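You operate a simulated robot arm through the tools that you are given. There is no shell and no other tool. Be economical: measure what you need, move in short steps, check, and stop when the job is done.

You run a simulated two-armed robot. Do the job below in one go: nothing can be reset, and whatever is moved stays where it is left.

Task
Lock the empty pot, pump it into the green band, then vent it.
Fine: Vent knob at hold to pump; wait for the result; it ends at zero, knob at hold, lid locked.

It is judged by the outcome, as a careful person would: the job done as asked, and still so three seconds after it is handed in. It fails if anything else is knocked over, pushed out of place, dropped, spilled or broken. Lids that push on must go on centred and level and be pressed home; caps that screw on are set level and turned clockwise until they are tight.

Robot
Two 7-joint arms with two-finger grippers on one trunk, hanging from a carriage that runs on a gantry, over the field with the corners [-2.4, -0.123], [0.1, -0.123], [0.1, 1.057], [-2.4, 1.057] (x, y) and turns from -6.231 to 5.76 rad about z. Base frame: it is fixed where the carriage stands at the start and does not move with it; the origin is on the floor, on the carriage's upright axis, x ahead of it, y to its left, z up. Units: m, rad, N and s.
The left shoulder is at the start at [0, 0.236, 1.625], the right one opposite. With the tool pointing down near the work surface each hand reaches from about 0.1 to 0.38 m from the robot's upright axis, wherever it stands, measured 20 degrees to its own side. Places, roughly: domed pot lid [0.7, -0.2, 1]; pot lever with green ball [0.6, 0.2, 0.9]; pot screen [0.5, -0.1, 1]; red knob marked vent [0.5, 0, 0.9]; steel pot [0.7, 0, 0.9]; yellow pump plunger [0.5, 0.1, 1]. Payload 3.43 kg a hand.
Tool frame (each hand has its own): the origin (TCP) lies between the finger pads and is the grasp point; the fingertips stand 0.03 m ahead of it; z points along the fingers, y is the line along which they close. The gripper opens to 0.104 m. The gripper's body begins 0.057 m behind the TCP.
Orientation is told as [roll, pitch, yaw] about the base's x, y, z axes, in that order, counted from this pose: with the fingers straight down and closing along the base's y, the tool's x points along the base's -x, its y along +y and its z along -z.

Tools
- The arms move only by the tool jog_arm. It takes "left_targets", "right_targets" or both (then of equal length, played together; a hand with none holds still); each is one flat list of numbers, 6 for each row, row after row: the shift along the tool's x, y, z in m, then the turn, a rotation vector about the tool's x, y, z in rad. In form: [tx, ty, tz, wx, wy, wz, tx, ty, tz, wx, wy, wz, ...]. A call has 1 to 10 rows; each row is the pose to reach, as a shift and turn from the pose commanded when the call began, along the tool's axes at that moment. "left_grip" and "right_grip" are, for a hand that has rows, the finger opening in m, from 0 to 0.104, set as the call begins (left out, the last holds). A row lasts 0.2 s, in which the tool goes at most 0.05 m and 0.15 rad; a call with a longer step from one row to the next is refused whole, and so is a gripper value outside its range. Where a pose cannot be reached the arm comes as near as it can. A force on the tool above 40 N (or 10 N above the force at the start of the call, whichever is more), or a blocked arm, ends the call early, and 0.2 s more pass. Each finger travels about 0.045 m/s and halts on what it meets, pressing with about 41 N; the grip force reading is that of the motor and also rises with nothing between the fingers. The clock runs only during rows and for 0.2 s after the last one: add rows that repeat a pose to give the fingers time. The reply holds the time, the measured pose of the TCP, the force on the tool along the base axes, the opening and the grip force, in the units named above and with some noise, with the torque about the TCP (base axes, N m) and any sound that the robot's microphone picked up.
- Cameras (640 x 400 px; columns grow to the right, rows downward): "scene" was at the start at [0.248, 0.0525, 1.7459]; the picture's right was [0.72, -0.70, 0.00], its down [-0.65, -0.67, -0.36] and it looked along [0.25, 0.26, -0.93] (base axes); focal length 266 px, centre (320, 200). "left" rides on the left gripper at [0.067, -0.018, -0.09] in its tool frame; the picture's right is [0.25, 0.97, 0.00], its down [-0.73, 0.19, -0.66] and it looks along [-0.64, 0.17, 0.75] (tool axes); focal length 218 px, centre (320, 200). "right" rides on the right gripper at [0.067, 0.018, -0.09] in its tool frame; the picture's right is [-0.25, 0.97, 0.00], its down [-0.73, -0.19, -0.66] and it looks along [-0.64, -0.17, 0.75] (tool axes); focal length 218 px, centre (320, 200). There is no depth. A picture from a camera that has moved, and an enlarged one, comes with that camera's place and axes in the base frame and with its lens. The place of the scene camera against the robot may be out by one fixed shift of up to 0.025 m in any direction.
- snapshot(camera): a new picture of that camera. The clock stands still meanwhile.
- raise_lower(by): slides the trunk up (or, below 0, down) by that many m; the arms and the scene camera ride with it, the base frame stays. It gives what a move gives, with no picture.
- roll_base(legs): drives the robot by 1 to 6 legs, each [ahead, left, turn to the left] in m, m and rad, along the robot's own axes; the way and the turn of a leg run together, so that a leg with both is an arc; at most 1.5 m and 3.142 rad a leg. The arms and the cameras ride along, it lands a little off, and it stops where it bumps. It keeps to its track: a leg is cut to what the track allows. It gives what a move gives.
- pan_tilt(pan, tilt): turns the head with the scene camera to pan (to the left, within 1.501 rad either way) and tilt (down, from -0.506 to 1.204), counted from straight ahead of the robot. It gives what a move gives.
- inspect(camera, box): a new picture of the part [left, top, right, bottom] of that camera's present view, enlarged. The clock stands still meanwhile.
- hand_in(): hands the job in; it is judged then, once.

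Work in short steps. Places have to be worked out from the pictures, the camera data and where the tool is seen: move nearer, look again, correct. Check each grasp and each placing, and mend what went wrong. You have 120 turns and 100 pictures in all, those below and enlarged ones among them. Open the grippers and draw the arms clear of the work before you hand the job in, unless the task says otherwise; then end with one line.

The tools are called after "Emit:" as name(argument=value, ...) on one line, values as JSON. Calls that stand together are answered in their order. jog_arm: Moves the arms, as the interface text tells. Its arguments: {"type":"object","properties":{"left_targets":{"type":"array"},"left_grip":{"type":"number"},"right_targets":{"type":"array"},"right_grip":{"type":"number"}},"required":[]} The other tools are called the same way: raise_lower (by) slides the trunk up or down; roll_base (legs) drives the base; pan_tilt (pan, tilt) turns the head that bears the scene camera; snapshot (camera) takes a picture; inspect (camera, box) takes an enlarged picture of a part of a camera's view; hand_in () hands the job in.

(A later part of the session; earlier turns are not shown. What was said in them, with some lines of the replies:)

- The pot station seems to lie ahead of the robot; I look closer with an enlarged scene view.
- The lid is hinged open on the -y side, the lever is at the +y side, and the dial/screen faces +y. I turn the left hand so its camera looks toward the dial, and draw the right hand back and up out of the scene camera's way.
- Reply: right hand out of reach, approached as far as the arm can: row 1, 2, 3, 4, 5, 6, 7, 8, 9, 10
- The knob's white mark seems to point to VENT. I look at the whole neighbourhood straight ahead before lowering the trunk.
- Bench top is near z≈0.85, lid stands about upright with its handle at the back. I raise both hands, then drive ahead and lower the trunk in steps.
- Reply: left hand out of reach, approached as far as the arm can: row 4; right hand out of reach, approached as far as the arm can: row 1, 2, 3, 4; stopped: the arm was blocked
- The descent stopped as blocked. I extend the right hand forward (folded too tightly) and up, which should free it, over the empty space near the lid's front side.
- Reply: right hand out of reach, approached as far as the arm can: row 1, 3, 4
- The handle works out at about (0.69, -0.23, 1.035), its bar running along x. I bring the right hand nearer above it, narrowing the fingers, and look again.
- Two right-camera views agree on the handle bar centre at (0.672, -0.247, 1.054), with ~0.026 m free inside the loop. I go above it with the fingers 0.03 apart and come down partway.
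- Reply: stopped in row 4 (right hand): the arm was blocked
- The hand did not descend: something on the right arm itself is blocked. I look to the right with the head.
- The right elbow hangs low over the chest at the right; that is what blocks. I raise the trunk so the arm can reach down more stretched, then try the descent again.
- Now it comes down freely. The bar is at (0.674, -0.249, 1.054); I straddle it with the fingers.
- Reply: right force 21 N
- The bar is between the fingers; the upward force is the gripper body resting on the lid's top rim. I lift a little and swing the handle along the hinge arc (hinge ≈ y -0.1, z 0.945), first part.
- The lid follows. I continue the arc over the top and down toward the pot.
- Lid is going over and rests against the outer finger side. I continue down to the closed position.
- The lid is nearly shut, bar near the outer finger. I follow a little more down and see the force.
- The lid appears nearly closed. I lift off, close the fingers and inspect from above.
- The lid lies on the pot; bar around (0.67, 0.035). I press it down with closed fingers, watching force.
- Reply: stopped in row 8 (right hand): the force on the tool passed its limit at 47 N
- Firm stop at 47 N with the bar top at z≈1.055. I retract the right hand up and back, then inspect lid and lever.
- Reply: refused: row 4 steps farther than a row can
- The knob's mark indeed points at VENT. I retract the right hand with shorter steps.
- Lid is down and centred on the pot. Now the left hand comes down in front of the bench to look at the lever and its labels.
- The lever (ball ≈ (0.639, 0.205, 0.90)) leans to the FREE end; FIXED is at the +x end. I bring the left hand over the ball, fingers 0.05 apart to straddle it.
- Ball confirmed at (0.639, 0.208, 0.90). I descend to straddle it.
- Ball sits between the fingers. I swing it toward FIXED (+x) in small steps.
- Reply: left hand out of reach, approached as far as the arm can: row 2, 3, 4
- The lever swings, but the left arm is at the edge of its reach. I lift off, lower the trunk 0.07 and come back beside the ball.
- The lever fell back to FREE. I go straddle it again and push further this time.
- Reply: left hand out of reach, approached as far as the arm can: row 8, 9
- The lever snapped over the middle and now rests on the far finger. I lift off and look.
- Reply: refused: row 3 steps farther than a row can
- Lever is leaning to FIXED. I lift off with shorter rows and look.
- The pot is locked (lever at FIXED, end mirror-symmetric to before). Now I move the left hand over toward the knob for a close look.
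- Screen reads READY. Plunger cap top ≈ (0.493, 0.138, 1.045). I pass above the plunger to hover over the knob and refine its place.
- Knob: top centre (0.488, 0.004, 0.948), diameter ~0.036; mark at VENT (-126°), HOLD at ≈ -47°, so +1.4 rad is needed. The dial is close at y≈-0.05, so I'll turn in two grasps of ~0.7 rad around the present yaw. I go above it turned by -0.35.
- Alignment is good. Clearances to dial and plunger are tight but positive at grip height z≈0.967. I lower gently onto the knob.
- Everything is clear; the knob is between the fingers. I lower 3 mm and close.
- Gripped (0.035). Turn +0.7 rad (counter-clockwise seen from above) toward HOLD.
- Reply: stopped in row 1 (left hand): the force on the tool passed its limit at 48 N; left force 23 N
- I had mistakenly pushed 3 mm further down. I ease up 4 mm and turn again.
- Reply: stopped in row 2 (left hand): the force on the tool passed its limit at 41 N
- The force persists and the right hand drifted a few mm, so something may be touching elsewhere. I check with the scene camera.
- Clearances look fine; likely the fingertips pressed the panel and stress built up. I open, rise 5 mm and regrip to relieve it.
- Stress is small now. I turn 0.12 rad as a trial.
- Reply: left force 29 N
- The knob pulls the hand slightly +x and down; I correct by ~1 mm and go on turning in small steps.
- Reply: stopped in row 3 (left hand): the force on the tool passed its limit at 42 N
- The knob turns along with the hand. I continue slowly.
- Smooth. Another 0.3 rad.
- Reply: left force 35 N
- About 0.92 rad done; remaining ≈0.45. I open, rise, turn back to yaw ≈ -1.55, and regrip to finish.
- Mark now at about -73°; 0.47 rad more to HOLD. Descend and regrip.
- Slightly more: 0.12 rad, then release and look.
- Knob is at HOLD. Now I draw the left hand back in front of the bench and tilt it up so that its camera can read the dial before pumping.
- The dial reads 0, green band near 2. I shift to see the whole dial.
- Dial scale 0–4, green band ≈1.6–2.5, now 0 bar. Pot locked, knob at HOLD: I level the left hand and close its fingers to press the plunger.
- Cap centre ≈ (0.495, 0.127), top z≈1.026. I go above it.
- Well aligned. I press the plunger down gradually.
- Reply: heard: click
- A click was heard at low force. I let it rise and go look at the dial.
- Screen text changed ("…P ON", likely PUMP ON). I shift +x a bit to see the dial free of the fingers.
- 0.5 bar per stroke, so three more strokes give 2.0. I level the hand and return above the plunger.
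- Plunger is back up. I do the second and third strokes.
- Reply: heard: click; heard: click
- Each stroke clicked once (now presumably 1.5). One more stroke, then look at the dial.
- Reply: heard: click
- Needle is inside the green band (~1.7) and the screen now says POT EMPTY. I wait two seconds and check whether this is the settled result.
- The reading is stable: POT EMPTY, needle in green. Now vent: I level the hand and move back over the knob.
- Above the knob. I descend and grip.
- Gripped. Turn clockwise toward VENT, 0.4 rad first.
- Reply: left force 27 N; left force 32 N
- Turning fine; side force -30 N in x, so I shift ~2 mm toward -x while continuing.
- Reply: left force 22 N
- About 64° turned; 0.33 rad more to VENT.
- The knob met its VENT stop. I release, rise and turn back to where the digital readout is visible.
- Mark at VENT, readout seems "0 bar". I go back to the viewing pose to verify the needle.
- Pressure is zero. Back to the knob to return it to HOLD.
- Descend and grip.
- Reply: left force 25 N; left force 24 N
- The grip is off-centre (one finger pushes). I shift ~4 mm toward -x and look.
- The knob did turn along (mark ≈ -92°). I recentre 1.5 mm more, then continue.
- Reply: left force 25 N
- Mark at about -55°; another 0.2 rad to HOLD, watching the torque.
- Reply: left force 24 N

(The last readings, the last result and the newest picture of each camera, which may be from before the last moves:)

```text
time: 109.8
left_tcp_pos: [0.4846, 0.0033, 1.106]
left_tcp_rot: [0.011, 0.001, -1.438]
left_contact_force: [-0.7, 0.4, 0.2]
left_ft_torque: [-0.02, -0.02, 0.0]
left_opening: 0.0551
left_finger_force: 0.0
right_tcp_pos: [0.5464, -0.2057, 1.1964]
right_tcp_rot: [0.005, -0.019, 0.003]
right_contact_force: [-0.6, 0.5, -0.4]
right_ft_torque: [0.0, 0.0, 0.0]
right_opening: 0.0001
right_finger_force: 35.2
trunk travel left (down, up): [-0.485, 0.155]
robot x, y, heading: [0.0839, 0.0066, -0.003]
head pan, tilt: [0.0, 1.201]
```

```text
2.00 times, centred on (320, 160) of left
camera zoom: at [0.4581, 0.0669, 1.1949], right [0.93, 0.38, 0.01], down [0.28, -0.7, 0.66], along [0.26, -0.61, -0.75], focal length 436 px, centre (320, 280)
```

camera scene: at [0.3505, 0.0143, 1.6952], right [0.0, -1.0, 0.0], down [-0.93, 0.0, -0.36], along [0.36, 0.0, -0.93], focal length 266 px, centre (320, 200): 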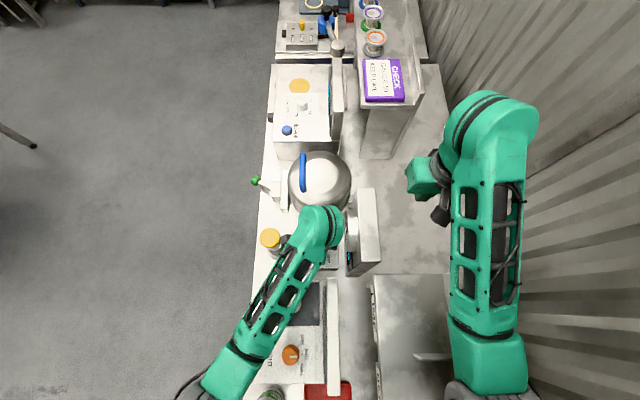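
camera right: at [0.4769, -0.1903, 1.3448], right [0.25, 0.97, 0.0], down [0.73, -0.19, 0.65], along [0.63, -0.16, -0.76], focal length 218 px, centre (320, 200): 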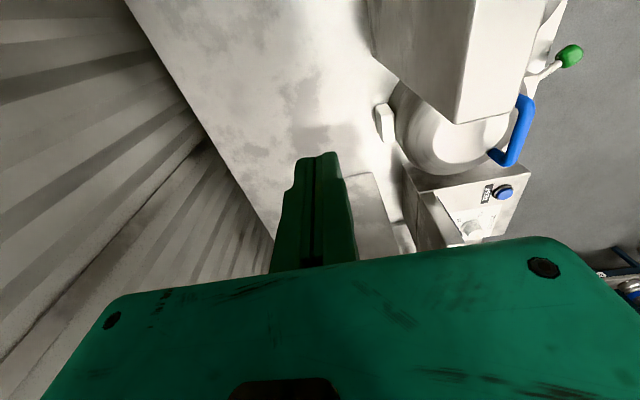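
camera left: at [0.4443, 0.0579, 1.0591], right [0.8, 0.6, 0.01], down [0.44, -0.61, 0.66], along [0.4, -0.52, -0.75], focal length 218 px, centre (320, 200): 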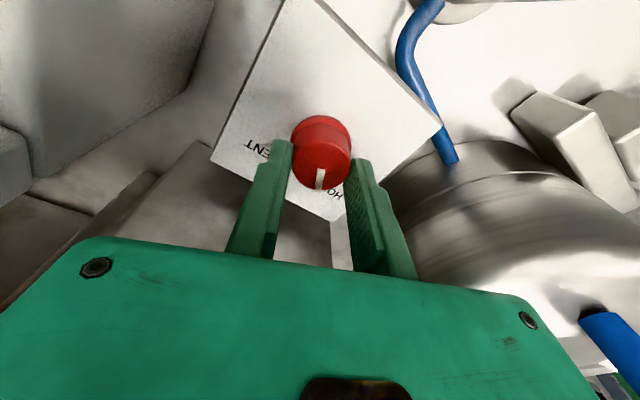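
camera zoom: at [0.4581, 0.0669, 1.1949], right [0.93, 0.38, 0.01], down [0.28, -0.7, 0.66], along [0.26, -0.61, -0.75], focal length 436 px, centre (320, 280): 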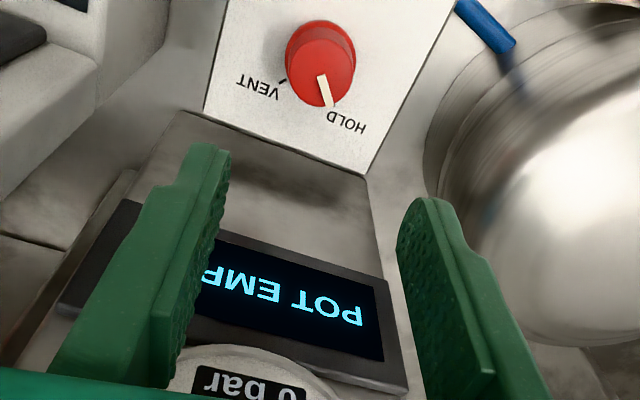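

The stop was met and the mark is at HOLD. I draw the left hand back to the viewing pose and confirm dial, lever and lid.

Emit:
jog_arm(left_targets=[0, 0, -0.04, 0, 0, 0, 0.045, 0.003, -0.05, 0, 0, 0, 0.09, 0.006, -0.05, 0, 0, 0, 0.135, 0.008, -0.05, 0, 0, 0, 0.18, 0.009, -0.05, 0, 0, 0, 0.225, 0.008, -0.05, 0, 0, 0, 0.27, 0.006, -0.05, 0, -0.14, 0, 0.3, 0.004, -0.05, 0, -0.28, 0, 0.32, 0.002, -0.05, 0, -0.42, 0, 0.33, 0.0, -0.05, 0, -0.56, 0])

Emit:
inspect(camera="left", box=[260, 100, 480, 260])

Emit:
inspect(camera="scene", box=[230, 140, 400, 290])

```text
time: 112.0
left_tcp_pos: [0.4406, 0.3298, 1.1571]
left_tcp_rot: [0.014, -0.563, -1.448]
left_contact_force: [0.3, -0.2, 0.4]
left_ft_torque: [0.02, 0.03, -0.01]
left_opening: 0.0551
left_finger_force: 0.1
right_tcp_pos: [0.5455, -0.2056, 1.197]
right_tcp_rot: [0.005, -0.02, 0.004]
right_contact_force: [0.2, -0.2, -0.2]
right_ft_torque: [-0.01, 0.0, 0.02]
right_opening: 0.0001
right_finger_force: 34.8
trunk travel left (down, up): [-0.485, 0.155]
robot x, y, heading: [0.0854, 0.0012, 0.001]
head pan, tilt: [0.0, 1.201]
```

```text
2.50 times, centred on (370, 180) of left
camera zoom: at [0.4087, 0.4315, 1.1963], right [0.93, 0.34, -0.12], down [0.21, -0.24, 0.95], along [0.29, -0.91, -0.3], focal length 546 px, centre (195, 250)
```

zoom: 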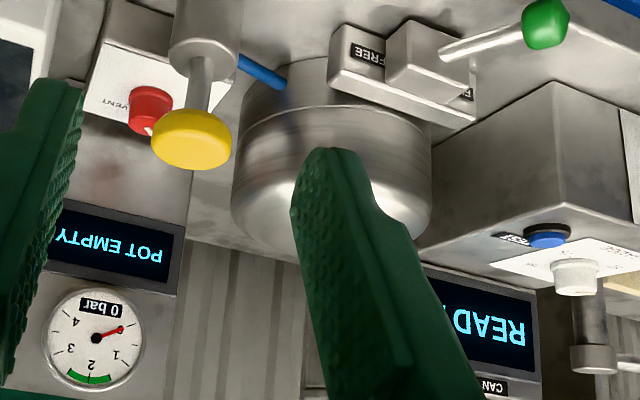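

```text
2.67 times, centred on (315, 215) of scene
camera zoom: at [0.3512, 0.0144, 1.6956], right [0.0, -1.0, 0.0], down [-0.93, 0.0, -0.36], along [0.36, 0.0, -0.93], focal length 708 px, centre (333, 160)
```

zoom: 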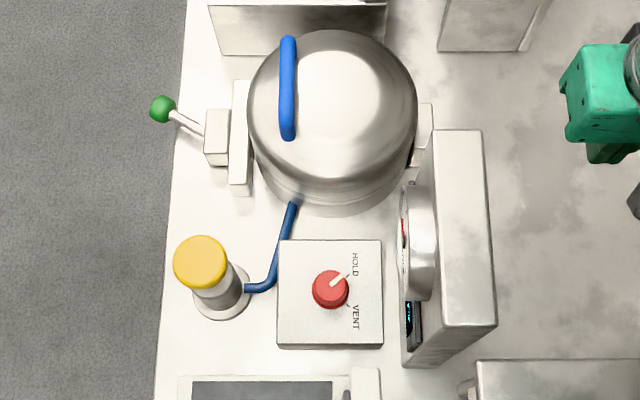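

Dial 0, result POT EMPTY, knob HOLD, lever FIXED, lid closed. I raise the right hand a little, open both grippers, and finish.

Emit:
jog_arm(right_targets=[0, -0.02, -0.03, 0, 0, 0, 0, -0.04, -0.05, 0, 0, 0, 0, -0.04, -0.05, 0, 0, 0, 0, -0.04, -0.05, 0, 0, 0, 0, -0.04, -0.05, 0, 0, 0, 0, -0.04, -0.05, 0, 0, 0], right_grip=0.08, left_targets=[0.02, 0, 0, 0, 0, 0, 0.04, 0, 0, 0, 0, 0, 0.04, 0, 0, 0, 0, 0, 0.04, 0, 0, 0, 0, 0, 0.04, 0, 0, 0, 0, 0, 0.04, 0, 0, 0, 0, 0], left_grip=0.1)

Emit:
snapshot(camera="scene")

```text
time: 113.4
left_tcp_pos: [0.4366, 0.3639, 1.137]
left_tcp_rot: [0.013, -0.556, -1.445]
left_contact_force: [0.2, 0.9, -0.5]
left_ft_torque: [0.02, -0.01, 0.02]
left_opening: 0.0999
left_finger_force: 0.1
right_tcp_pos: [0.545, -0.2451, 1.2474]
right_tcp_rot: [0.009, -0.019, 0.003]
right_contact_force: [0.5, 0.0, -0.3]
right_ft_torque: [0.04, 0.02, 0.0]
right_opening: 0.08
right_finger_force: 0.1
trunk travel left (down, up): [-0.485, 0.155]
robot x, y, heading: [0.0838, 0.0012, -0.002]
head pan, tilt: [0.0, 1.201]
```

```text
20 pictures are left
camera scene: at [0.3513, 0.0152, 1.6955], right [0.0, -1.0, 0.0], down [-0.93, 0.0, -0.36], along [0.36, 0.0, -0.93], focal length 266 px, centre (320, 200)
```

scene: 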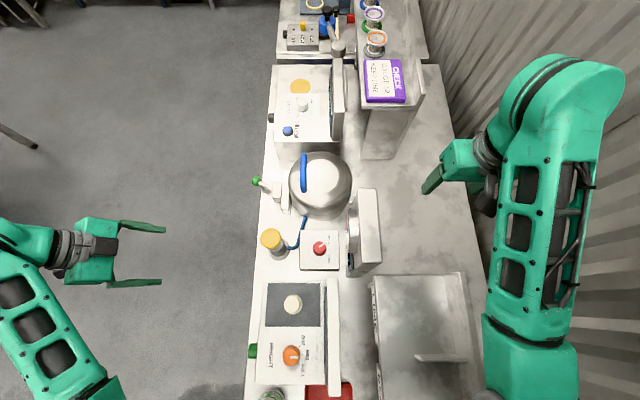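

Everything is in its end state and both arms are clear; I hand it in.

Emit:
hand_in()

```text
The job is handed in.
```

The pot was locked, pumped into the green band (needle about 1.7, digital readout 1.5 bar), gave the result POT EMPTY, and was then vented. At hand-in the gauge read 0 bar, the vent knob was at HOLD, the lid was locked, and both hands were open and clear.
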